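You operate a simulated robot arm through the tools that you are given. There is no shell and no other tool. Be economical: measure what you need, move in short steps, check, and stop when the job is done.

Carry out the task below with a simulated robot arm. There is one attempt and no reset: what you move stays moved.

JOB
Fetch the click wrench and stand it on the top of the seal bench. Take the grey spacer block on the top of the nutrunner bench and put it away on the shelf of the control post. Fetch the small switch pack from the top of the nutrunner bench and set it on the top of the seal bench. Put the grease jar on the top of the nutrunner bench away on the top of the store bench. Put the wheel chock on the bottom shelf of the nutrunner bench. Put the nut plate from the top of the nutrunner bench on top of the door latch there. Fetch the green tag and stand it on top of the carton on the top of the nutrunner bench. Fetch the orange tag and stand it on the top of the nutrunner bench. Take the paint pen from the shelf of the control post and put it on top of the black spacer block. Press the trolley lamp button to switch it on. Put two of the bolts from the light table on the shelf under the panel frame. Any order will do. Set down upright: click wrench, grey spacer block, grease jar, wheel chock, green tag, orange tag.
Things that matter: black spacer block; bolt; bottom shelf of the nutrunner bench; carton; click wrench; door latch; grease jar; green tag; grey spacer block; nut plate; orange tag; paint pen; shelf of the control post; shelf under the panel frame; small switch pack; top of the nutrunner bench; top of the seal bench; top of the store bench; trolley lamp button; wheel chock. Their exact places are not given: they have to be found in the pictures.

Only the result counts: the job must be done as asked and must still hold three seconds after the hand-in. Knocking over, shifting, dropping, spilling or breaking anything else fails it. A push-on lid holds only when it is set on centred and level and pressed home; a screw cap is set on level and turned clockwise until tight.

ROBOT AND FRAMES
A 7-joint arm with a three-finger gripper on a trunk, on a base that drives. Base frame: it is fixed to the floor where the robot stands at the start and does not move with it; the origin is under the middle of the robot, x ahead of it, y to its left, z up. Units: mm, degrees, N and s.
With the tool pointing down near the work surface it reaches from about 480 to 940 mm from the robot's upright axis, wherever it stands. Its first joint turns from -166.0 to 166.0 degrees. Places, roughly: black spacer block (5x5x7 cm) [-1900, -1700, 900]; bolt (3x3x4 cm) [600, 5800, 900]; bottom shelf of the nutrunner bench [800, -500, 200]; carton [1000, -250, 750]; click wrench [750, 0, 1000]; door latch [750, -1000, 750]; grease jar [750, -500, 750]; green tag [500, -1750, 1000]; grey spacer block (5x5x7 cm) [900, 0, 800]; nut plate [1000, -1250, 750]; orange tag [500, -1750, 1000]; paint pen [-1750, -1750, 1000]; shelf of the control post (18x32 cm) [-1920, -1780, 900]; shelf under the panel frame [700, 8300, 500]; small switch pack [1000, 250, 750]; top of the nutrunner bench [800, -500, 800]; top of the seal bench [200, 1300, 900]; top of the store bench [-100, 11100, 900]; trolley lamp button [-1900, -1300, 1300]; wheel chock (11x8x13 cm) [1000, -900, 800]. Payload 2.69 kg.
Tool frame: the origin (TCP) lies between the finger pads and is the grasp point; the fingertips stand 29 mm ahead of it; z points along the fingers, y is the line along which they close. The gripper opens to 120 mm. The gripper's body begins 78 mm behind the TCP.
Orientation is told as [roll, pitch, yaw] about the base's x, y, z axes, in that order, counted from this pose: with the fingers straight down and closing along the base's y, the tool's x points along the base's -x, its y along +y and its z along -z.

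CONTROLS
- The arm moves only by the tool arm_command. Its argument "increments" is a list of rows, each a list of 7 numbers: the turn, a rotation vector about the tool's x, y, z in units of 4 degrees (1.0 is 4 degrees), then the shift along the tool's x, y, z in units of 40 mm (1.0 is 40 mm), then the closure, from 0 (fully open) to 1 (shut). In form: [[ax, ay, az, dx, dy, dz, hand], ...]. A call has 1 to 20 rows; each row shifts and turns the commanded pose from where the row before left it, along the tool's axes as they then stand. A call with a number of a shift or a turn outside -1 to 1 is refused whole. A row lasts 0.2 s, in which the tool goes at most 50 mm and 8.6 degrees; a call with a longer step from one row to the next is refused whole, and so is a gripper value outside its range. Where a pose cannot be reached the arm comes as near as it can. A force on the tool above 40 N (or 10 N above the force at the start of the call, whichever is more), or a blocked arm, ends the call early, and 0.2 s more pass. Each finger halts on what it meets, pressing with about 22 N; the grip force reading is that of the motor and also rises with nothing between the fingers. The clock runs only during rows and for 0.2 s after the last one: add rows that do not move to give the fingers time. It gives the time, the measured TCP pose, the force on the tool (base axes), the opening and the grip force at its end, in the units of the frame above (readings bear some noise), with the torque about the TCP (base axes, N m) and any sound that the robot's microphone picked up.
- Cameras (640 x 400 px; columns grow to the right, rows downward): "scene" is now at [234.2, 26, 1286.6]; the picture's right is [0.32, -0.95, 0.00], its down [-0.66, -0.22, -0.72] and it looks along [0.68, 0.23, -0.70] (base axes); focal length 214 px, centre (320, 200). "wrist" rides on the gripper at [63, 0, -104] in the tool frame; the picture's right is [0.00, 1.00, 0.00], its down [-0.83, 0.00, -0.56] and it looks along [-0.56, 0.00, 0.83] (tool axes); focal length 275 px, centre (320, 200).
- grab_frame(camera): a new picture of that camera. No time passes.
- move_column(by): slides the trunk up (or, below 0, down) by that many mm; the arm and the scene camera ride with it, the base frame stays. It gives what a move gives, with no picture.
- steer(legs): drives the robot by 1 to 6 legs, each [ahead, left, turn to the left] in mm, mm and degrees, along the robot's own axes; the way and the turn of a leg run together, so that a leg with both is an arc; at most 1500 mm and 180 degrees a leg. The arm and the cameras ride along, it lands a little off, and it stops where it bumps. It gives what a move gives.
- pan_tilt(pan, tilt): turns the head with the scene camera to pan (to the left, within 86 degrees either way) and tilt (down, from -29 to 69), counted from straight ahead of the robot. It gives what a move gives.
- measure_at(camera, pixels): there is no depth. For up to 12 entries [column, row, z] of the newest picture of that camera ("zoom" is the newest enlarged one), the place [x, y] in the base frame at which the ray of that pixel passes the height z, good to about 3 mm. No time passes.
- close_up(camera, box): a new picture of the part [left, top, right, bottom] of that camera's present view, enlarged. No time passes.
- hand_in(): hands the job in; it is judged then, once.

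Work in short steps. Measure before you move; look again where a grasp or a placing could have gone wrong, and mend it. You have 371 turns and 324 pictures in all, those below and enlarged ones among them. Open the gripper and draw the arm clear of the work before you hand the job in, unless the task says otherwise; then end with one line.

The tools are called as name(argument=value, ...) on one line, values as JSON. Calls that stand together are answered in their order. arm_command: Moves the arm, as the interface text tells. Its arguments: {"type":"object","properties":{"increments":{"type":"array"}},"required":["increments"]} The other tools are called the same way: move_column (by) slides the trunk up or down; steer (legs) drives the base; pan_tilt (pan, tilt) turns the head that bears the scene camera; grab_frame (camera) takes a picture; measure_at (camera, pixels) gives the place at which the rays of pixels pass given heights; close_up (camera, box) takes an enlarged picture of a part of a camera's view; hand_in () hands the job in.

At the start:

```text
t: 0.0
ee_pos: [508.5, -132.9, 1135.6]
orientation: [-0.1, 0.1, 0.0]
wrist_force: [0.5, 0.2, 0.2]
ft_torque: [0.01, 0.0, -0.03]
opening: 120.2
grasp_force: 0.1
trunk travel left (down, up): [-550.0, 63.0]
robot x, y, heading: [2.1, -2.9, 0.2]
head pan, tilt: [18.5, 44.1]
```

scene: 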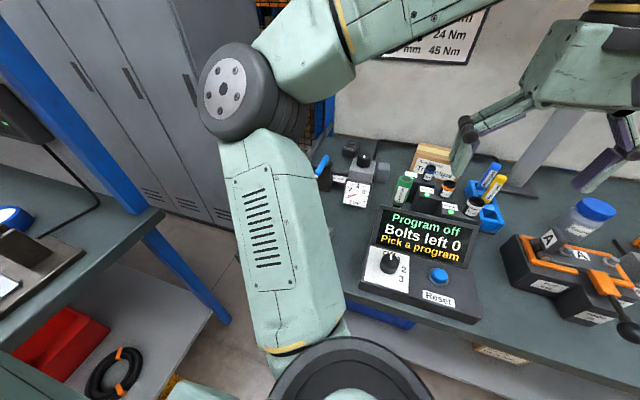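
wrist: 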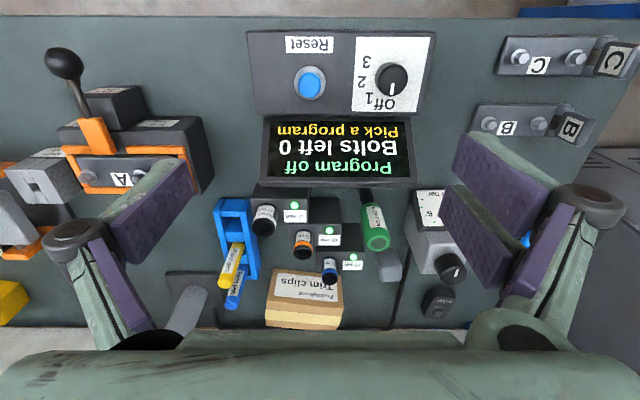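

I start by surveying the nutrunner bench with the head; the present view shows the console, a carton "Trim clips" near (430,155), and bottles.

pan_tilt(pan=-30, tilt=35)

grab_frame(camera="scene")

close_up(camera="wrist", box=[160, 160, 480, 360])

```text
t: 1.2
ee_pos: [509.7, -134.1, 1135.2]
orientation: [-0.2, 0.1, 0.0]
wrist_force: [1.2, 0.0, -0.3]
ft_torque: [0.0, 0.0, 0.04]
opening: 119.8
grasp_force: 0.0
trunk travel left (down, up): [-550.0, 63.0]
robot x, y, heading: [4.4, -2.6, -0.0]
head pan, tilt: [-30.0, 35.0]
```

```text
321 pictures are left
```

scene: 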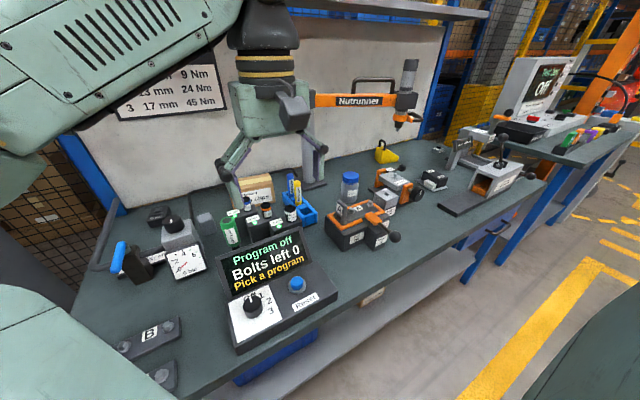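

```text
2.00 times, centred on (320, 260) of wrist
```

zoom: 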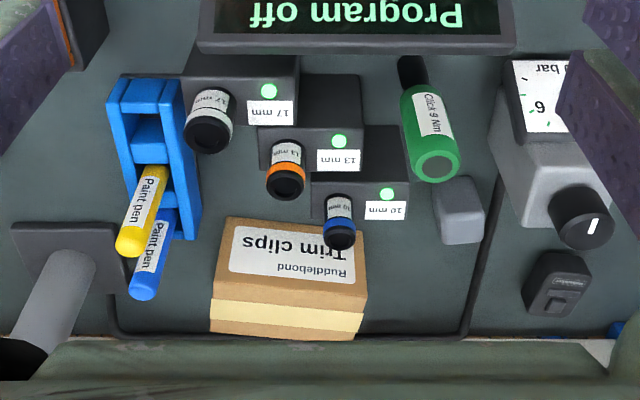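

I zoom into the clutter around the console to identify objects.

close_up(camera="scene", box=[90, 160, 330, 310])

close_up(camera="scene", box=[320, 60, 640, 260])

```text
2.67 times, centred on (210, 235) of scene
```

zoom: 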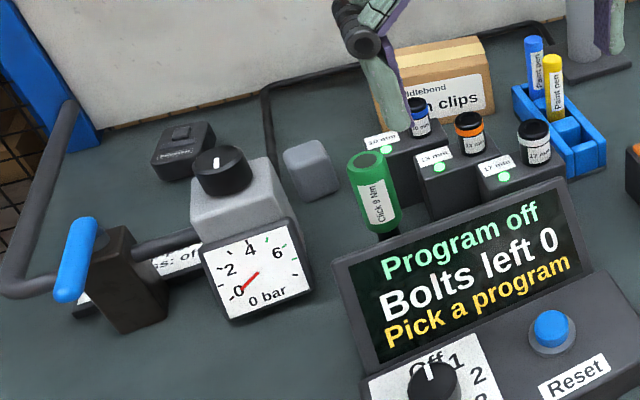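

```text
2.00 times, centred on (480, 160) of scene
```

zoom: 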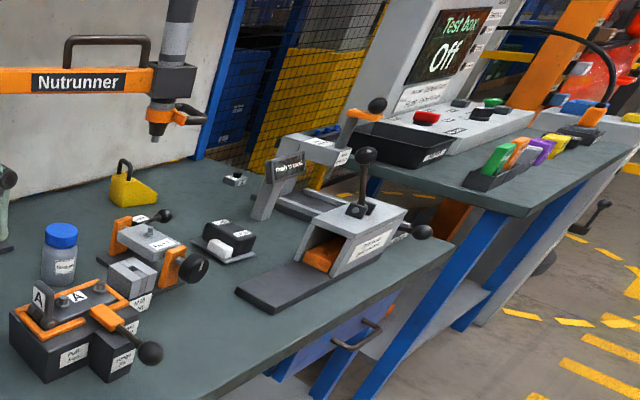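

I calibrate the bench height by comparing the same points (bolt on bracket B) in both cameras at several heights.

measure_at(camera="scene", pixels=[[168, 326, 700], [168, 326, 800], [168, 326, 900], [125, 347, 800], [236, 351, 800], [236, 351, 700]])

measure_at(camera="wrist", pixels=[[488, 124, 700], [488, 124, 800], [488, 124, 900], [538, 125, 800], [431, 113, 800], [431, 113, 700]])

```text
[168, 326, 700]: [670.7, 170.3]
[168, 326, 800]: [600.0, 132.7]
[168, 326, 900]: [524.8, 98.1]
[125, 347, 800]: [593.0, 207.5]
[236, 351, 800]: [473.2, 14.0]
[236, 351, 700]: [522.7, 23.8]
```

```text
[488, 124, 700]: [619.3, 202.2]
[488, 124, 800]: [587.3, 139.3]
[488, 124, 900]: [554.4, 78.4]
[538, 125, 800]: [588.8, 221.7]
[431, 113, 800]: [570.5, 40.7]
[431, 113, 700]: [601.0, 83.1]
```

I triangulate the wrench cap, switch pack and others between views.

measure_at(camera="scene", pixels=[[228.7, 220, 850], [228.7, 220, 900], [228.7, 220, 950], [228.7, 220, 1000], [158.6, 210.6, 800], [158.6, 210.6, 840], [206, 217, 800], [206, 217, 850], [276, 191, 850], [276, 191, 800]])

measure_at(camera="wrist", pixels=[[379, 242.5, 850], [379, 242.5, 900], [379, 242.5, 950], [379, 242.5, 1000], [440, 300, 800], [440, 300, 840], [389, 260, 800], [389, 260, 850], [275, 270, 850], [343, 285, 850]])

```text
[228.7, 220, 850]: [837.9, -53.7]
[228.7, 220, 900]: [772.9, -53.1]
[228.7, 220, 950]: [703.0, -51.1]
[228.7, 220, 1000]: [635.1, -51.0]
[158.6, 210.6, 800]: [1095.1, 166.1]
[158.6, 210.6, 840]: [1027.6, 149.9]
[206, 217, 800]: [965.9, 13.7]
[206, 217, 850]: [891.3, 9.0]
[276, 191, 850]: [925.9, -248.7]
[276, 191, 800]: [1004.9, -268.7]
```

```text
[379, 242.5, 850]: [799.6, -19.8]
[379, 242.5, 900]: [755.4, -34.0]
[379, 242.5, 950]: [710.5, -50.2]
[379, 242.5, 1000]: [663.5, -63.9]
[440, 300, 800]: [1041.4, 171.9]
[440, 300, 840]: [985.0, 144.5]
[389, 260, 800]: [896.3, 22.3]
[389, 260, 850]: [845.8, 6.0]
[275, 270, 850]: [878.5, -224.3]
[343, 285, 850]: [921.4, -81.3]
```

Wrench cap top ≈ (707,-51,950). I move the wrist closer to inspect the wrench, grey block and switch pack.

arm_command(increments=[[0, 0, 0, -0.9, 0.7, 0, 0], [0, 0, 0, -0.9, 0.7, 0, 0], [0, 0, 0, -0.6, 0.7, 0, 0], [0, 0, 0, 0, 0.7, 0, 0], [0, 0, 0, 0, 0, 0, 0]])

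grab_frame(camera="wrist")

grab_frame(camera="scene")

```text
t: 2.4
ee_pos: [604.6, -21.2, 1128.4]
orientation: [-0.1, 0.0, 0.0]
wrist_force: [0.1, -0.4, 0.1]
ft_torque: [-0.01, -0.01, 0.03]
opening: 120.0
grasp_force: 0.1
out of reach, approached as far as the arm can: row 2
trunk travel left (down, up): [-550.0, 63.0]
robot x, y, heading: [2.0, 2.1, 0.1]
head pan, tilt: [-30.0, 35.0]
```

```text
317 pictures are left
```

wrist: 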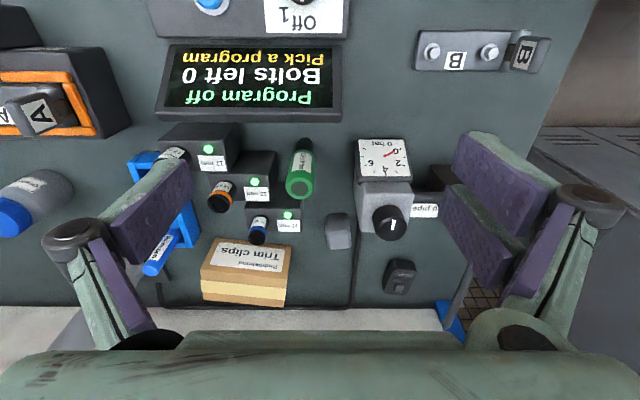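

```text
316 pictures are left
```

scene: 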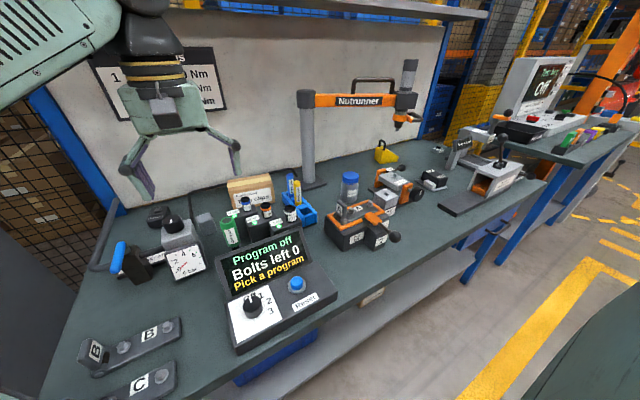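

close_up(camera="wrist", box=[200, 110, 440, 310])

close_up(camera="scene", box=[320, 130, 480, 260])

close_up(camera="scene", box=[420, 60, 640, 220])

```text
2.00 times, centred on (320, 210) of wrist
```

zoom: 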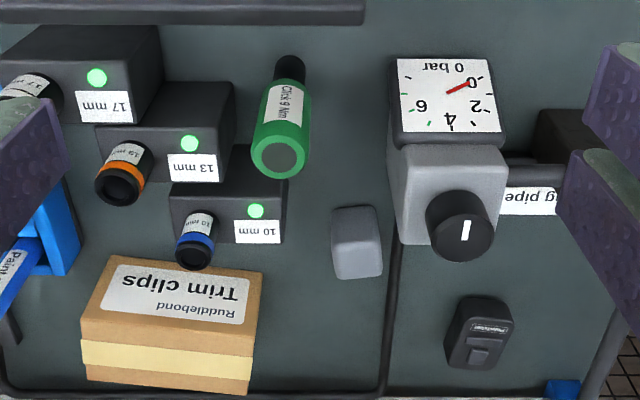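

```text
3.08 times, centred on (400, 195) of scene
```

zoom: 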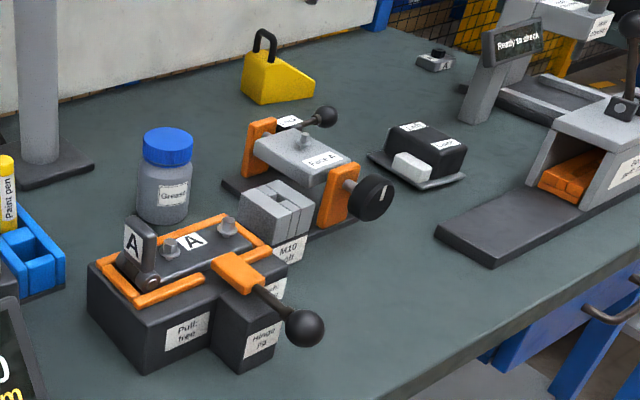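

```text
2.50 times, centred on (530, 140) of scene
```

zoom: 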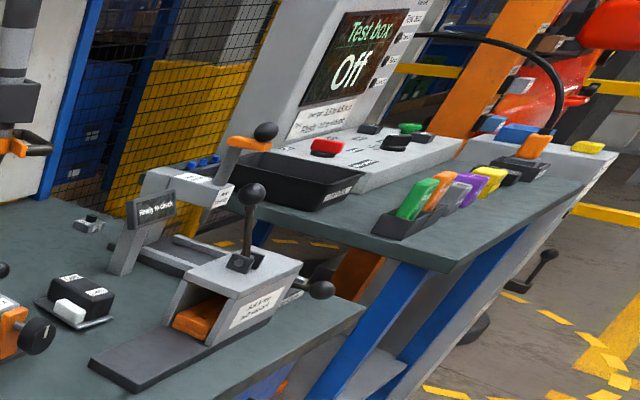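

Next I look left at the seal bench and the surroundings.

pan_tilt(pan=80, tilt=25)

grab_frame(camera="scene")

```text
t: 4.2
ee_pos: [605.0, -21.6, 1128.3]
orientation: [-0.1, 0.0, 0.0]
wrist_force: [0.3, 0.4, -0.3]
ft_torque: [-0.01, -0.01, 0.01]
opening: 120.1
grasp_force: 0.0
trunk travel left (down, up): [-550.0, 63.0]
robot x, y, heading: [1.7, 3.0, 0.0]
head pan, tilt: [80.0, 25.0]
```

```text
312 pictures are left
```

scene: 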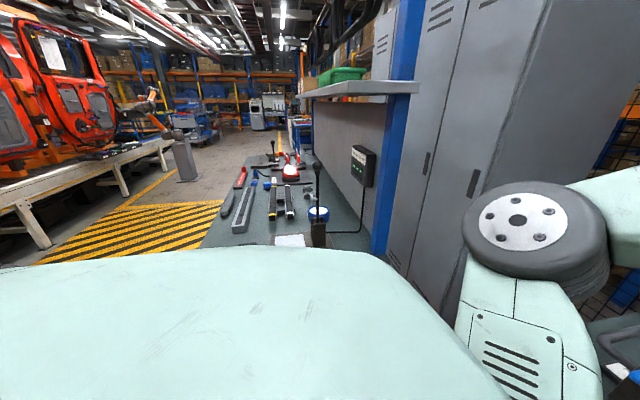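

I lower the trunk 100 mm and then place the open gripper above the wrench.

move_column(by=-100)

arm_command(increments=[[0, 0, 0, -0.8, -0.4, 0, 0.3], [0, 0, 0, -0.9, -0.3, 0, 0.3], [0, 0, 0, -0.6, 0, 0, 0.3], [0, 0, 0, 0, 0, 0, 0.3]])

pan_tilt(pan=-5, tilt=40)

grab_frame(camera="scene")

grab_frame(camera="wrist")

```text
t: 5.6
ee_pos: [605.4, -21.1, 1029.3]
orientation: [-0.3, 0.0, 0.0]
wrist_force: [0.9, 0.2, -0.3]
ft_torque: [-0.01, -0.02, -0.01]
opening: 120.2
grasp_force: 0.0
trunk travel left (down, up): [-450.0, 163.0]
robot x, y, heading: [-1.8, -0.1, -0.0]
head pan, tilt: [80.0, 25.0]
```

```text
t: 6.6
ee_pos: [697.0, -50.4, 1022.6]
orientation: [-0.5, -0.2, 0.1]
wrist_force: [-0.1, 0.3, 0.1]
ft_torque: [-0.01, -0.01, -0.01]
opening: 84.3
grasp_force: 0.1
out of reach, approached as far as the arm can: row 2
trunk travel left (down, up): [-450.0, 163.0]
robot x, y, heading: [3.5, -0.3, -0.3]
head pan, tilt: [80.0, 25.0]
```

```text
t: 8.2
ee_pos: [696.0, -49.5, 1020.6]
orientation: [-0.5, -0.2, 0.0]
wrist_force: [0.0, -0.2, 0.2]
ft_torque: [-0.01, -0.01, -0.02]
opening: 84.1
grasp_force: 0.1
trunk travel left (down, up): [-450.0, 163.0]
robot x, y, heading: [2.2, 4.1, 0.1]
head pan, tilt: [-5.0, 40.0]
```

```text
311 pictures are left
```

scene: 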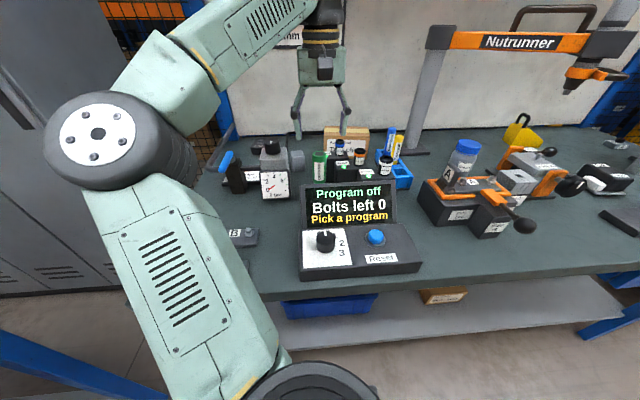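

```text
310 pictures are left
```

wrist: 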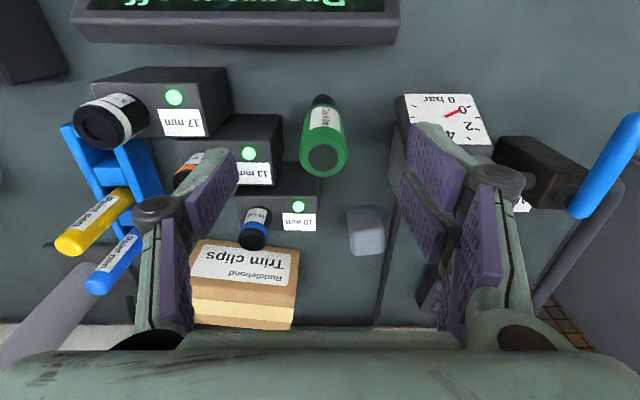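

measure_at(camera="wrist", pixels=[[324, 160, 900], [324, 160, 950], [364, 217, 860], [364, 217, 800], [366, 250, 800]])

measure_at(camera="scene", pixels=[[319, 156, 900], [319, 156, 950]])

close_up(camera="scene", box=[220, 100, 420, 225])

```text
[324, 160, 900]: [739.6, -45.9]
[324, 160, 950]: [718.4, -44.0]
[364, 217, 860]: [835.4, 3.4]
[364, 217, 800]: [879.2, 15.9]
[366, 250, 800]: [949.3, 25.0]
```

```text
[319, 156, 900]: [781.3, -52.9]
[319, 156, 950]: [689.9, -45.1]
```

```text
3.20 times, centred on (320, 162) of scene
```

zoom: 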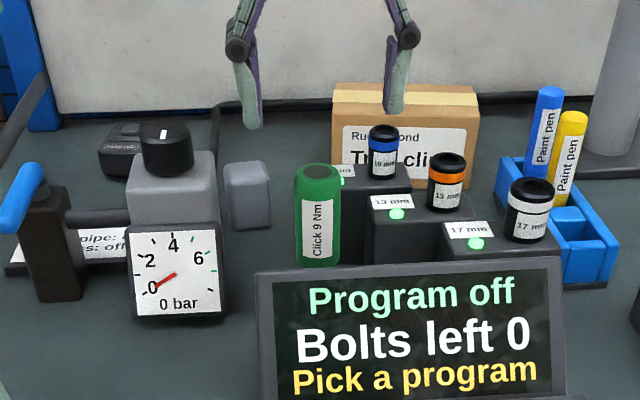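

Cap ≈ (722,-46, ~938). I lower the trunk 40 and check the alignment with the wrist view (TCP projects to about (320,187)).

move_column(by=-60)

arm_command(increments=[[0, 0, 0, -0.4, 0.1, -0.1, 0.35], [0, 0, 0, -0.2, 0, 0, 0.35]])

grab_frame(camera="wrist")

```text
t: 9.2
ee_pos: [695.7, -49.7, 961.3]
orientation: [-0.3, -0.2, 0.0]
wrist_force: [-0.5, 0.4, -0.3]
ft_torque: [0.04, 0.02, -0.03]
opening: 84.2
grasp_force: 0.1
trunk travel left (down, up): [-390.0, 223.0]
robot x, y, heading: [-2.9, 2.1, 0.1]
head pan, tilt: [-5.0, 40.0]
```

```text
t: 9.8
ee_pos: [719.8, -45.7, 960.3]
orientation: [-0.7, -0.4, 0.0]
wrist_force: [-0.6, 0.3, 0.2]
ft_torque: [-0.05, -0.01, 0.04]
opening: 78.1
grasp_force: 0.0
out of reach, approached as far as the arm can: row 1
trunk travel left (down, up): [-390.0, 223.0]
robot x, y, heading: [2.3, -3.0, -0.0]
head pan, tilt: [-5.0, 40.0]
```

```text
308 pictures are left
```

wrist: 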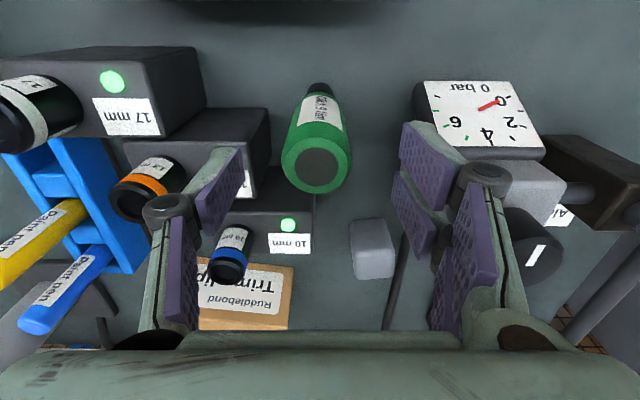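

measure_at(camera="wrist", pixels=[[316, 164, 950], [316, 164, 935], [316, 164, 920]])

move_column(by=120)

arm_command(increments=[[0, 0, 0, 0, 0, 1, 0.4], [0, 0, 0, 0, 0, 1, 0.4], [0, 0, 0, 0, 0, 1, 0.4], [0, 0, 0, 0, 0, 0, 0.4]])

grab_frame(camera="wrist")

```text
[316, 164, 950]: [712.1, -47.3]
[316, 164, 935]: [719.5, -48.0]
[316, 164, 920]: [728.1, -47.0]
```

```text
t: 11.3
ee_pos: [720.7, -44.9, 1080.5]
orientation: [-0.5, -0.4, -0.1]
wrist_force: [-0.1, -0.3, 0.4]
ft_torque: [0.0, 0.01, -0.04]
opening: 77.8
grasp_force: 0.2
trunk travel left (down, up): [-510.0, 103.0]
robot x, y, heading: [-1.0, 2.9, -0.3]
head pan, tilt: [-5.0, 40.0]
```

```text
t: 12.3
ee_pos: [721.6, -46.1, 958.6]
orientation: [-0.7, -0.4, 0.1]
wrist_force: [-0.3, 0.4, -0.7]
ft_torque: [0.03, 0.02, 0.04]
opening: 72.0
grasp_force: 0.1
trunk travel left (down, up): [-510.0, 103.0]
robot x, y, heading: [0.1, 0.5, 0.1]
head pan, tilt: [-5.0, 40.0]
```

```text
307 pictures are left
```

wrist: 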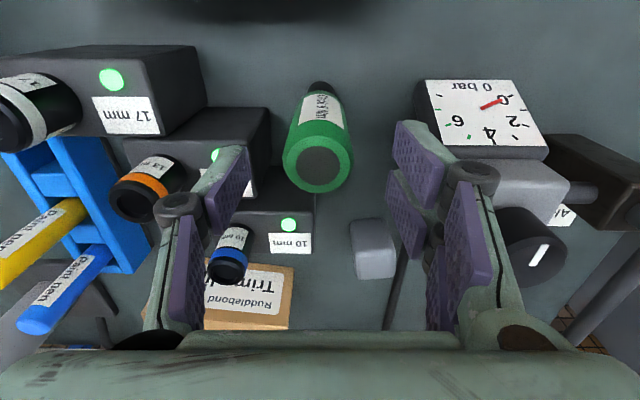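

Aligned within 2–3 mm. I narrow to ~58 mm, descend 32 mm and close.

arm_command(increments=[[0, 0, 0, 0, 0, 0, 0.5], [0, 0, 0, 0, 0, 0, 0.5], [0, 0, 0, 0, 0, 0.4, 0.5], [0, 0, 0, 0, 0, 0.4, 0.5], [0, 0, 0, 0, 0, 0, 1], [0, 0, 0, 0, 0, 0, 1], [0, 0, 0, 0, 0, 0, 1], [0, 0, 0, 0, 0, 0, 1]])

grab_frame(camera="wrist")

```text
t: 14.1
ee_pos: [720.4, -46.8, 929.5]
orientation: [-0.5, -0.4, 0.0]
wrist_force: [0.5, -0.9, -0.3]
ft_torque: [0.0, -0.01, 0.01]
opening: 36.2
grasp_force: 22.0
trunk travel left (down, up): [-510.0, 103.0]
robot x, y, heading: [0.3, -0.4, 0.2]
head pan, tilt: [-5.0, 40.0]
```

```text
306 pictures are left
```

wrist: 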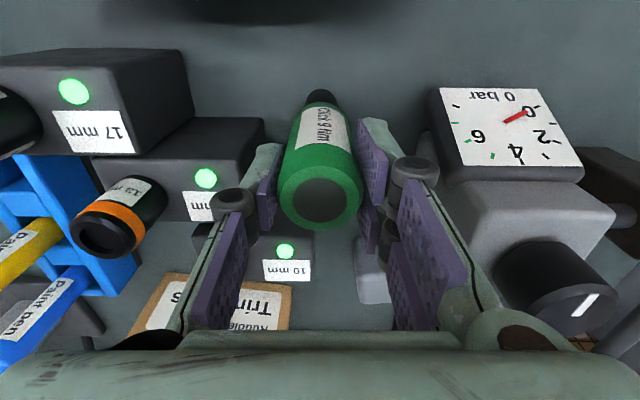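

Gripped at 36 mm. I lift straight up.

arm_command(increments=[[0, 0, 0, 0, 0, -0.5, 1], [0, 0, 0, 0, 0, -1, 1], [0, 0, 0, 0, 0, -1, 1], [0, 0, 0, 0, 0, -1, 1], [0, 0, 0, 0, 0, 0, 1]])

grab_frame(camera="scene")

grab_frame(camera="wrist")

```text
t: 15.3
ee_pos: [719.6, -45.3, 1067.1]
orientation: [-0.6, -0.4, 0.0]
wrist_force: [-0.1, 0.0, -3.2]
ft_torque: [0.02, 0.02, 0.0]
opening: 36.1
grasp_force: 21.8
trunk travel left (down, up): [-510.0, 103.0]
robot x, y, heading: [2.3, -1.0, -0.1]
head pan, tilt: [-5.0, 40.0]
```

```text
305 pictures are left
```

scene: 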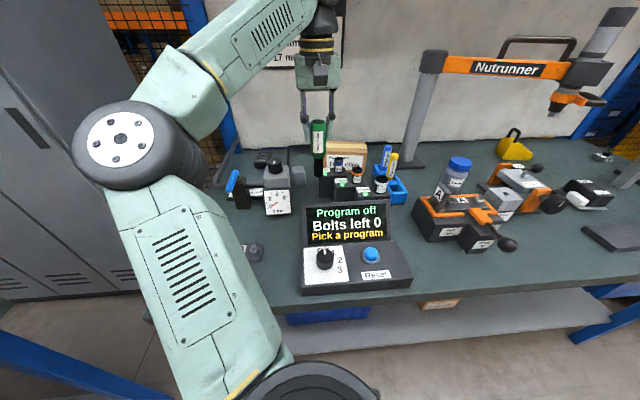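

```text
304 pictures are left
```

wrist: 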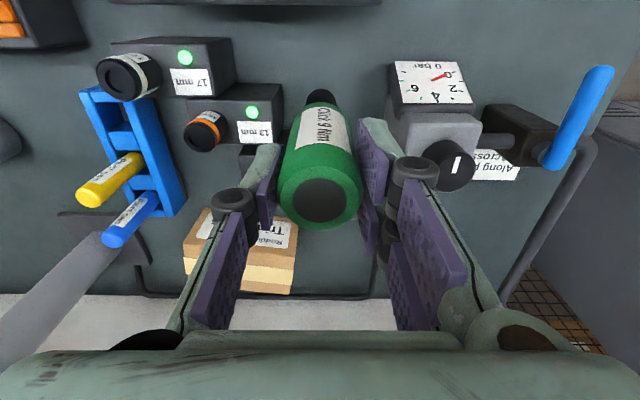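

The wrench is held (hangs ~130 mm below TCP). I retract the arm while clear above the console and look left for the seal bench edges.

arm_command(increments=[[0, 0, 0, 1, 0, -0.2, 1], [0, 0, 0, 1, 0, -0.2, 1], [0, 0, 0, 1, 0, -0.2, 1], [0, 0, 0, 1, 0, 0, 1], [0, 0, 0, 1, 0, 0, 1], [0, 0, 0, 1, 0, 0, 1], [0, 0, 0, 0, 0, 0, 1]])

pan_tilt(pan=60, tilt=45)

grab_frame(camera="scene")

```text
t: 16.9
ee_pos: [479.9, -42.6, 1090.4]
orientation: [-0.5, -0.5, 0.0]
wrist_force: [-0.5, -0.3, -3.1]
ft_torque: [0.01, 0.0, -0.03]
opening: 36.1
grasp_force: 22.1
trunk travel left (down, up): [-510.0, 103.0]
robot x, y, heading: [1.5, -1.3, -0.1]
head pan, tilt: [-5.0, 40.0]
```

```text
t: 18.2
ee_pos: [480.8, -44.1, 1090.3]
orientation: [-0.6, -0.4, 0.1]
wrist_force: [-0.1, 0.3, -2.6]
ft_torque: [0.02, 0.0, 0.01]
opening: 36.0
grasp_force: 21.3
trunk travel left (down, up): [-510.0, 103.0]
robot x, y, heading: [0.8, -1.0, 0.1]
head pan, tilt: [60.0, 45.0]
```

```text
303 pictures are left
```

scene: 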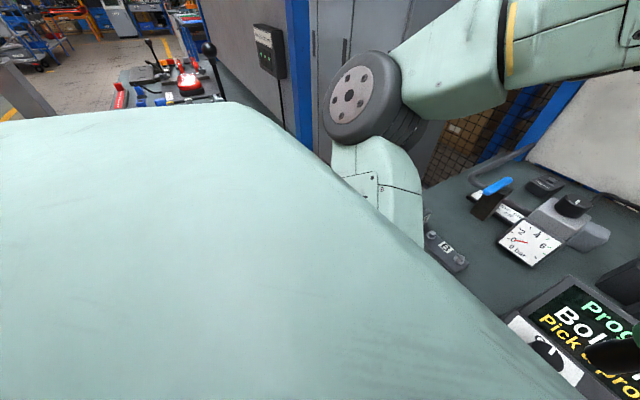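

I back away 350 mm and turn 45° left with the arm retracted, then look.

steer(legs=[[-350, 0, 0], [0, 0, 45]])

pan_tilt(pan=-10, tilt=35)

grab_frame(camera="scene")

```text
t: 22.6
ee_pos: [20.6, 309.7, 1089.2]
orientation: [-0.6, -0.4, 45.2]
wrist_force: [-0.2, -0.2, -3.5]
ft_torque: [-0.01, -0.01, 0.0]
opening: 36.3
grasp_force: 22.1
trunk travel left (down, up): [-510.0, 103.0]
robot x, y, heading: [-348.8, 2.2, 45.2]
head pan, tilt: [60.0, 45.0]
```

```text
t: 24.0
ee_pos: [20.5, 309.7, 1088.4]
orientation: [-0.7, -0.4, 45.3]
wrist_force: [-0.5, 0.0, -2.2]
ft_torque: [0.0, -0.01, -0.02]
opening: 36.2
grasp_force: 21.6
trunk travel left (down, up): [-510.0, 103.0]
robot x, y, heading: [-351.6, -1.3, 45.1]
head pan, tilt: [-10.0, 35.0]
```

```text
302 pictures are left
```

scene: 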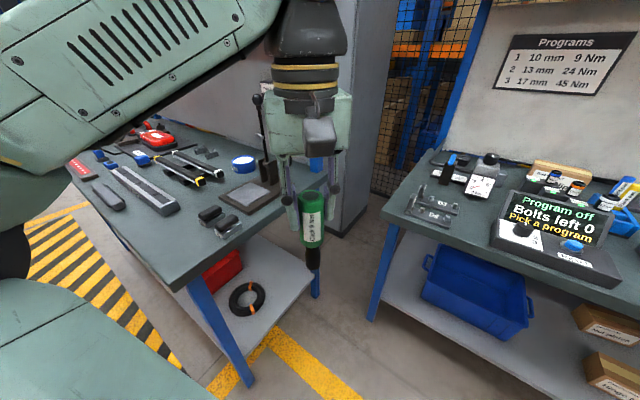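

measure_at(camera="scene", pixels=[[185, 290, 800], [185, 290, 900], [72, 178, 800], [72, 178, 900], [380, 212, 800], [380, 212, 900], [218, 222, 850], [270, 185, 850], [240, 165, 850]])

close_up(camera="scene", box=[50, 90, 370, 290])

```text
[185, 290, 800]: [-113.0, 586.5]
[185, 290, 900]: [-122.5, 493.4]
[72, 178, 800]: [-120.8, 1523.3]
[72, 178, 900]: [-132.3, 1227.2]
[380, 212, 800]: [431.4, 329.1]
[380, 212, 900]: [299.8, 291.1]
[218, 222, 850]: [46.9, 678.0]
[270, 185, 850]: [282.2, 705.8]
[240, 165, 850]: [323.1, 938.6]
```

```text
2.00 times, centred on (210, 190) of scene
```

zoom: 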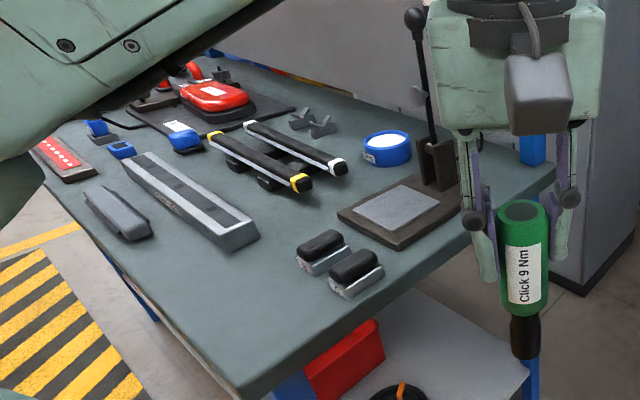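

Free spot on the near-left of the seal bench around (-40,670). I swing the wrench above it.

arm_command(increments=[[0, 0, 0, -0.3, 0.925, 0, 1], [0, 0, 0, -0.66, 0.925, 0.2, 1], [0, 0, 0, -0.66, 0.925, 0.2, 1], [0, 0, 0, -0.66, 0.925, 0.3, 1], [0, 0, 0, -0.66, 0.925, 0.3, 1], [0, 0, 0, -0.66, 0.925, 0.3, 1], [0, 0, 0, -0.8, 0.925, 0.3, 1], [0, 0, 0, -0.9, 0.925, 0.3, 1], [0, 0, 0, 0, 0, 0, 1]])

pan_tilt(pan=15, tilt=40)

grab_frame(camera="scene")

grab_frame(camera="wrist")

```text
refused: row 7 steps farther than a row can; nothing moved
```

```text
t: 24.9
ee_pos: [19.7, 308.8, 1090.2]
orientation: [-0.6, -0.3, 45.2]
wrist_force: [-0.6, 0.1, -2.8]
ft_torque: [0.02, 0.0, -0.01]
opening: 36.2
grasp_force: 22.6
trunk travel left (down, up): [-510.0, 103.0]
robot x, y, heading: [-353.3, -2.3, 45.2]
head pan, tilt: [15.0, 40.0]
```

```text
300 pictures are left
```

scene: 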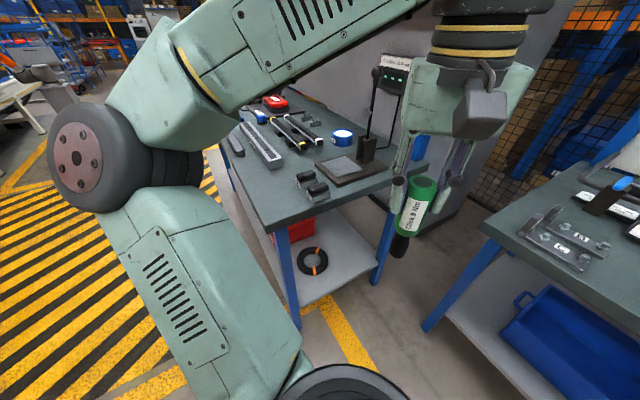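

```text
299 pictures are left
```

wrist: 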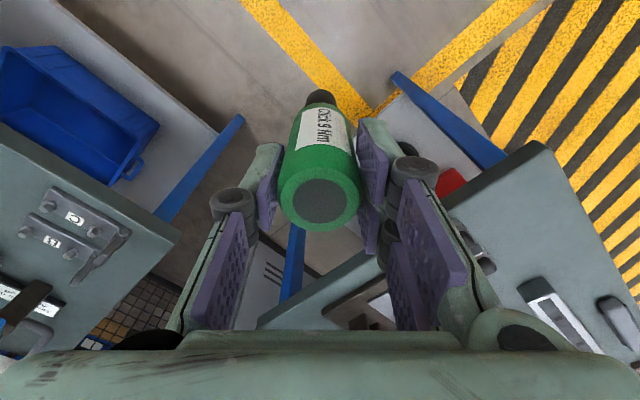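

measure_at(camera="wrist", pixels=[[538, 143, 750], [538, 143, 800], [538, 143, 850], [538, 143, 900], [180, 236, 800]])

measure_at(camera="scene", pixels=[[268, 232, 750], [268, 232, 800], [268, 232, 850], [268, 232, 900], [481, 226, 800], [250, 200, 800]])

arm_command(increments=[[0, 0, 0, 0, 1, 0, 1], [0, 0, 0, -0.4, 0.8, 0.1, 1], [0, 0, 0, -0.6, 0.8, 0.2, 1], [0, 0, 0, -0.6, 0.8, 0.2, 1], [0, 0, 0, -0.6, 0.8, 0.3, 1], [0, 0, 0, -0.6, 0.8, 0.3, 1], [0, 0, 0, -0.6, 0.8, 0.3, 1], [0, 0, 0, -0.6, 0.8, 0.3, 1], [0, 0, 0, -0.7, 0.7, 0.3, 1], [0, 0, 0, -0.5, 0, 0, 1]])

grab_frame(camera="scene")

grab_frame(camera="wrist")

```text
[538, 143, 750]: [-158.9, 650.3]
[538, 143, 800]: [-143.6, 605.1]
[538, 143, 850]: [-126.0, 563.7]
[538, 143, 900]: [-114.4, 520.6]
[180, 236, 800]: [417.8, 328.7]
```

```text
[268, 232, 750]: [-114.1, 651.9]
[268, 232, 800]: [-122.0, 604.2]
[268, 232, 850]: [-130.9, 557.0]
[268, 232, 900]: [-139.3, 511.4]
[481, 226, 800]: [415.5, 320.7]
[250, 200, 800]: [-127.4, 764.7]
```

```text
t: 27.1
ee_pos: [-40.3, 664.1, 1007.5]
orientation: [-0.6, -0.4, 45.1]
wrist_force: [-0.3, 0.4, -3.4]
ft_torque: [0.05, 0.01, -0.01]
opening: 35.9
grasp_force: 21.5
trunk travel left (down, up): [-510.0, 103.0]
robot x, y, heading: [-348.6, -1.4, 45.0]
head pan, tilt: [15.0, 40.0]
```

```text
298 pictures are left
```

scene: 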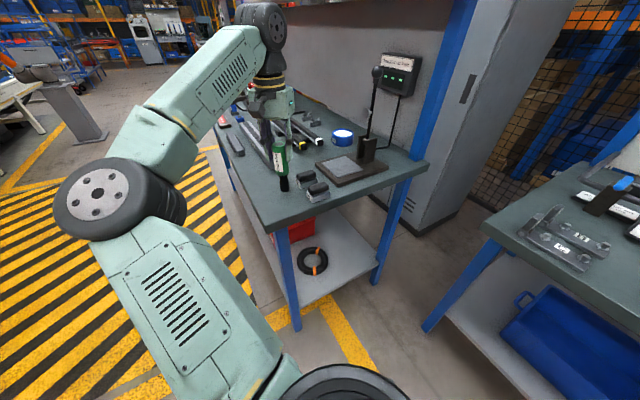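

```text
297 pictures are left
```

wrist: 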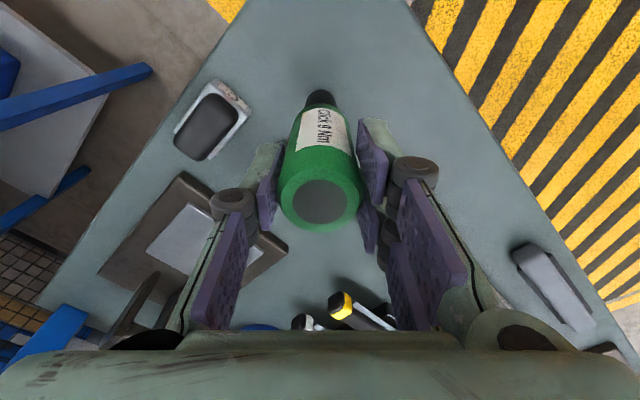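

close_up(camera="scene", box=[200, 90, 440, 240])

measure_at(camera="wrist", pixels=[[317, 93, 870], [320, 260, 820], [320, 50, 820], [550, 300, 820], [250, 250, 820]])

```text
2.67 times, centred on (320, 165) of scene
```

zoom: 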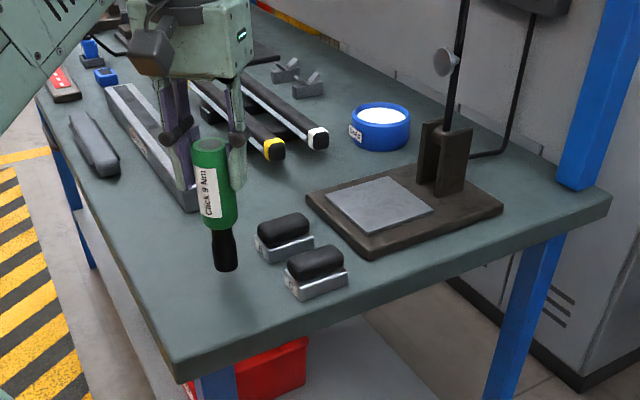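

```text
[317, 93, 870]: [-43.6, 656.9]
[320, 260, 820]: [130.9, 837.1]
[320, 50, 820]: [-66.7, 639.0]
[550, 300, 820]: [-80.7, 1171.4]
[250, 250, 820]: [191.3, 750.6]
```

Spot below is clear. I descend toward contact in stages.

arm_command(increments=[[0, 0, 0, 0, 0, 0.5, 1], [0, 0, 0, 0, 0, 0.5, 1], [0, 0, 0, 0, 0, 0.3, 1], [0, 0, 0, 0, 0, 0, 1]])

close_up(camera="scene", box=[200, 90, 440, 240])

```text
t: 28.1
ee_pos: [-39.0, 661.8, 957.3]
orientation: [-0.6, -0.4, 45.3]
wrist_force: [-2.0, -1.6, 15.6]
ft_torque: [-0.15, 0.11, -0.06]
opening: 35.9
grasp_force: 21.8
trunk travel left (down, up): [-510.0, 103.0]
robot x, y, heading: [-351.4, -0.3, 45.4]
head pan, tilt: [15.0, 40.0]
```

```text
2.67 times, centred on (320, 165) of scene
```

zoom: 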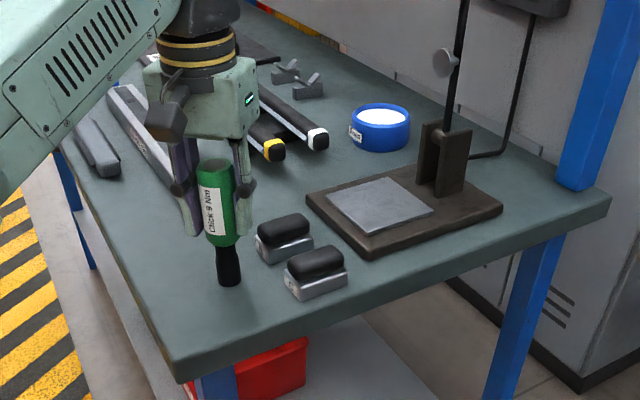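

Contact felt (15 N) at TCP 957. I ease up 2 mm, then open the gripper and withdraw upward.

arm_command(increments=[[0, 0, 0, 0, 0, -0.05, 1], [0, 0, 0, 0, 0, 0, 0.9], [0, 0, 0, 0, 0, 0, 0.75], [0, 0, 0, 0, 0, 0, 0.6], [0, 0, 0, 0, 0, 0, 0.5], [0, 0, 0, 0, 0, 0, 0.5], [0, 0, 0, 0, 0, 0, 0.4], [0, 0, 0, 0, 0, -0.5, 0.4], [0, 0, 0, 0, 0, -1, 0.4], [0, 0, 0, 0, 0, -1, 0.4]])

close_up(camera="scene", box=[200, 90, 440, 240])

grab_frame(camera="wrist")

```text
t: 30.3
ee_pos: [-39.6, 661.5, 1058.9]
orientation: [-0.6, -0.3, 45.2]
wrist_force: [0.7, 0.2, 0.2]
ft_torque: [0.01, 0.01, 0.0]
opening: 72.0
grasp_force: 0.0
trunk travel left (down, up): [-510.0, 103.0]
robot x, y, heading: [-346.1, 1.4, 45.1]
head pan, tilt: [15.0, 40.0]
```

```text
2.67 times, centred on (320, 165) of scene
```

zoom: 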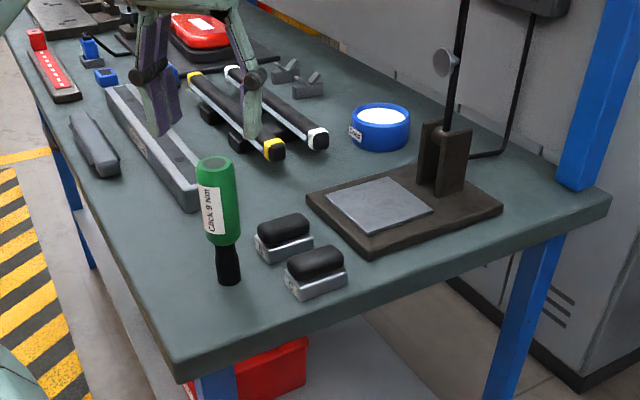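

```text
293 pictures are left
```

wrist: 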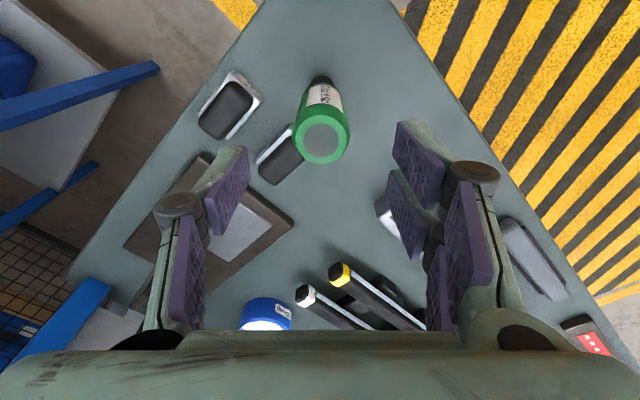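

The wrench stands. I retract the arm and drive back facing the nutrunner bench, a little closer and to the left.

arm_command(increments=[[0, 0, 0, 0.7, -0.6, -0.2, 0], [0, 0, 0, 0.6, -0.8, -0.2, 0], [0, 0, 0, 0.6, -0.8, 0, 0], [0, 0, 0, 0.6, -0.8, 0, 0], [0, 0, 0, 0.6, -0.8, 0, 0], [0, 0, 0, 0.6, -0.8, 0, 0], [0, 0, 0, 0.6, -0.8, 0, 0], [0, 0, 0, 0.6, -0.8, 0, 0], [0, 0, 0, 0.5, -0.8, 0, 0], [0, 0, 0, 0, 0, 0, 0]])

steer(legs=[[0, 0, -45], [400, 60, 0]])

pan_tilt(pan=-20, tilt=35)

grab_frame(camera="scene")

grab_frame(camera="wrist")

```text
t: 32.5
ee_pos: [6.8, 311.4, 1076.0]
orientation: [-0.5, -0.4, 45.3]
wrist_force: [0.1, -0.3, 1.2]
ft_torque: [-0.01, 0.05, 0.01]
opening: 120.2
grasp_force: 0.0
trunk travel left (down, up): [-510.0, 103.0]
robot x, y, heading: [-346.5, -0.6, 45.5]
head pan, tilt: [15.0, 40.0]
```

```text
t: 37.1
ee_pos: [520.1, 27.6, 1074.9]
orientation: [-0.6, -0.4, 0.1]
wrist_force: [-0.3, -0.2, -0.5]
ft_torque: [0.03, 0.01, -0.01]
opening: 119.7
grasp_force: 0.0
trunk travel left (down, up): [-510.0, 103.0]
robot x, y, heading: [46.1, 58.3, -0.1]
head pan, tilt: [15.0, 40.0]
```

```text
t: 38.1
ee_pos: [520.4, 27.6, 1077.2]
orientation: [-0.5, -0.4, 0.0]
wrist_force: [0.0, 0.8, 0.0]
ft_torque: [0.03, 0.01, -0.01]
opening: 119.9
grasp_force: 0.0
trunk travel left (down, up): [-510.0, 103.0]
robot x, y, heading: [49.9, 59.1, -0.1]
head pan, tilt: [-20.0, 35.0]
```

```text
292 pictures are left
```

scene: 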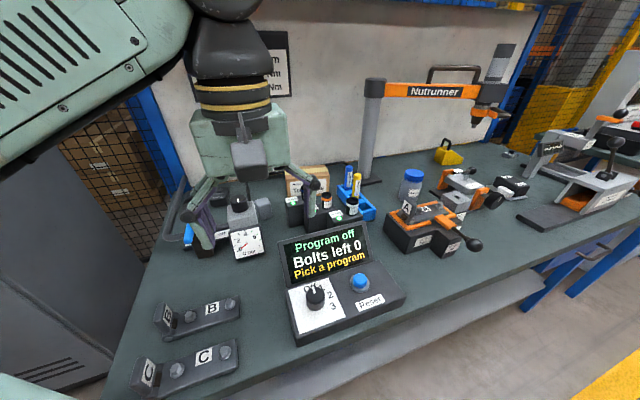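

```text
291 pictures are left
```

wrist: 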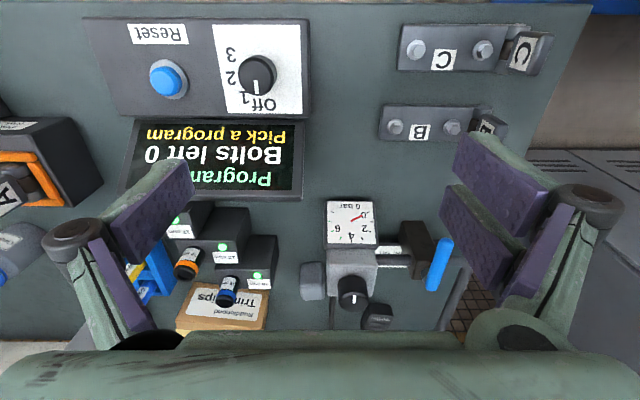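

I inch 50 mm closer, then move the gripper forward over the switch pack behind the regulator.

steer(legs=[[60, 0, 0]])

arm_command(increments=[[0, 0, 0, -1, 0.3, 0, 0], [0, 0, 0, -1, 0.3, 0, 0], [0, 0, 0, -1, 0.3, 0, 0], [0, 0, 0, -1, 0.3, 0, 0], [0, 0, 0, -1, 0.3, 0.4, 0], [0, 0, 0, -1, 0.3, 0.4, 0], [0, 0, 0, -1, 0.3, 0.4, 0], [0, 0, 0, -1, 0.3, 0.4, 0], [0, 0, 0, 0, 0, 0, 0]])

grab_frame(camera="wrist")

```text
t: 39.1
ee_pos: [580.6, 28.5, 1077.0]
orientation: [-0.7, -0.4, 0.0]
wrist_force: [-0.2, -0.7, -0.5]
ft_torque: [-0.01, 0.04, 0.04]
opening: 120.1
grasp_force: 0.1
trunk travel left (down, up): [-510.0, 103.0]
robot x, y, heading: [105.3, 63.1, 0.0]
head pan, tilt: [-20.0, 35.0]
```

```text
t: 41.1
ee_pos: [900.2, 124.2, 1013.9]
orientation: [-0.6, -0.4, 0.1]
wrist_force: [0.3, -0.3, -0.7]
ft_torque: [-0.01, -0.01, 0.03]
opening: 120.2
grasp_force: 0.3
trunk travel left (down, up): [-510.0, 103.0]
robot x, y, heading: [108.7, 62.1, 0.0]
head pan, tilt: [-20.0, 35.0]
```

```text
290 pictures are left
```

wrist: 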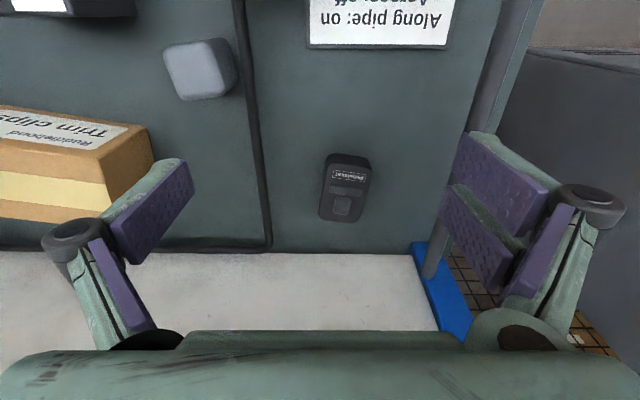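

measure_at(camera="wrist", pixels=[[345, 187, 800], [345, 187, 830], [345, 154, 830], [335, 220, 820], [322, 187, 820], [370, 187, 820], [200, 68, 870], [168, 45, 870], [232, 90, 870], [200, 68, 850]])

close_up(camera="wrist", box=[140, 20, 460, 240])

```text
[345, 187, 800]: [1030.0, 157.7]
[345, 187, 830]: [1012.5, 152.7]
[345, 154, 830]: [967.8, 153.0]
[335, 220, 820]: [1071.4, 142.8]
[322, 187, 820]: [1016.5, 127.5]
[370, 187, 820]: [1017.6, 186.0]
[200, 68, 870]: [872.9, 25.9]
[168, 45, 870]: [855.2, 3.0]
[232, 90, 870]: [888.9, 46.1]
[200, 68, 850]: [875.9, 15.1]
```

```text
1.82 times, centred on (300, 130) of wrist
```

zoom: 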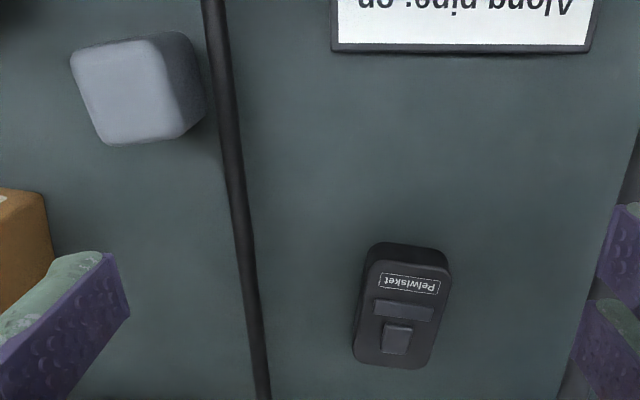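

Pack ≈ (1017,150), ~48 mm wide in y. I move over it with ~85 mm opening and descend partly.

arm_command(increments=[[0, 0, 0, -0.9, 0.2, 0.5, 0.2], [0, 0, 0, -1, 0.3, 0.5, 0.2], [0, 0, 0, -1, 0.15, 0.5, 0.2], [0, 0, 0, 0, 0, 0.8, 0.2], [0, 0, 0, 0, 0, 0.8, 0.25], [0, 0, 0, 0, 0, 0, 0.3]])

grab_frame(camera="wrist")

grab_frame(camera="scene")

```text
t: 42.5
ee_pos: [993.4, 145.2, 899.4]
orientation: [-0.6, -0.4, 0.1]
wrist_force: [-0.2, -0.7, -0.8]
ft_torque: [-0.01, 0.0, 0.0]
opening: 84.2
grasp_force: 0.0
out of reach, approached as far as the arm can: row 3
trunk travel left (down, up): [-510.0, 103.0]
robot x, y, heading: [106.1, 58.7, -0.1]
head pan, tilt: [-20.0, 35.0]
```

```text
288 pictures are left
```

wrist: 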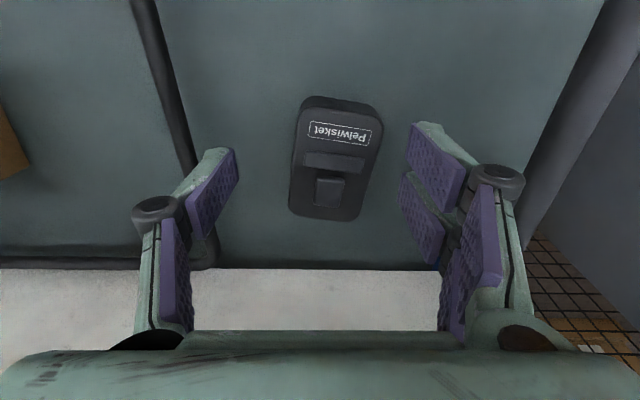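

```text
287 pictures are left
```

scene: 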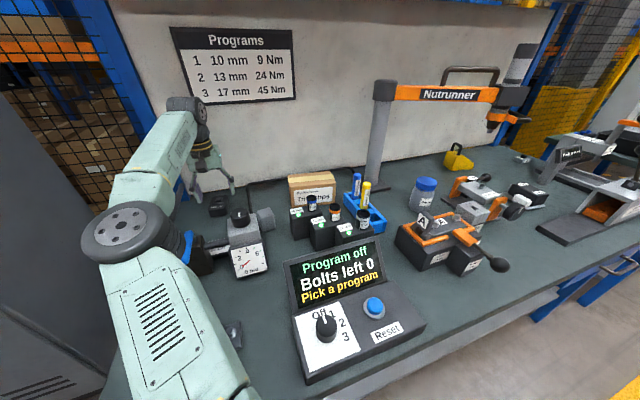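

measure_at(camera="wrist", pixels=[[344, 118, 825], [325, 215, 825], [293, 165, 820], [377, 165, 820], [335, 160, 825], [350, 104, 795]])

```text
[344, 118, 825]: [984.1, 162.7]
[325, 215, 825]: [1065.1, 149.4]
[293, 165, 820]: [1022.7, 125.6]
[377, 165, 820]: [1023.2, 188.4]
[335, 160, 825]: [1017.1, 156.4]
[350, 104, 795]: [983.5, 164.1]
```

I turn the gripper 9° to match the pack, open to 100, and descend to TCP ≈ 845 while reaching forward.

arm_command(increments=[[0, 0, 0.8, 0, 0.1, 0.3, 0.17], [0, 0, 0.8, 0, 0.15, 0.3, 0.17], [0, 0, 0.65, -0.3, 0, 0.4, 0.17], [0, 0, 0, -0.3, 0, 0.3, 0.17], [0, 0, 0, 0, 0, 0, 0.17]])

grab_frame(camera="wrist")

```text
t: 43.7
ee_pos: [998.0, 156.1, 867.0]
orientation: [-0.6, -0.6, -7.4]
wrist_force: [0.4, 0.3, 0.0]
ft_torque: [0.02, -0.01, -0.01]
opening: 99.4
grasp_force: 0.0
out of reach, approached as far as the arm can: row 3, 4
trunk travel left (down, up): [-510.0, 103.0]
robot x, y, heading: [106.0, 60.0, 0.1]
head pan, tilt: [-20.0, 35.0]
```

```text
286 pictures are left
```

wrist: 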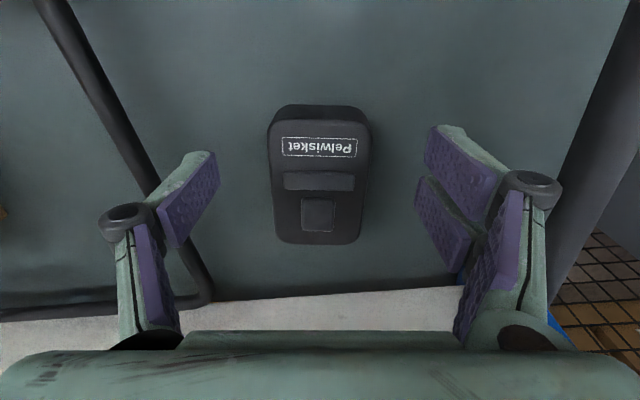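

Out of reach by ~20 mm; I inch the base 25 mm ahead with the fingers still above the pack.

steer(legs=[[25, 0, 0]])

grab_frame(camera="wrist")

```text
t: 44.5
ee_pos: [1023.8, 156.8, 866.9]
orientation: [-0.7, -0.5, -7.5]
wrist_force: [0.7, 1.0, 1.3]
ft_torque: [0.04, 0.01, 0.05]
opening: 99.5
grasp_force: 0.1
trunk travel left (down, up): [-510.0, 103.0]
robot x, y, heading: [130.6, 52.9, 0.3]
head pan, tilt: [-20.0, 35.0]
```

```text
285 pictures are left
```

wrist: 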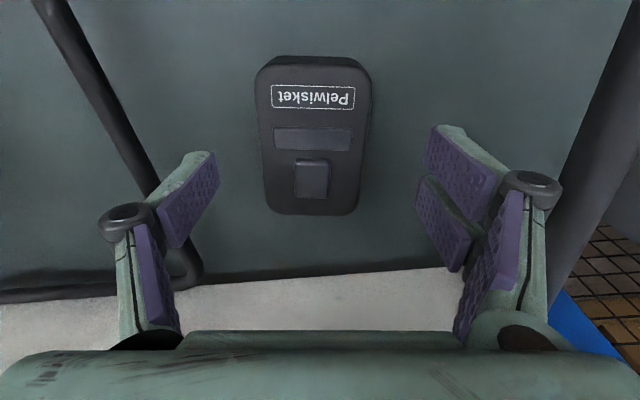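

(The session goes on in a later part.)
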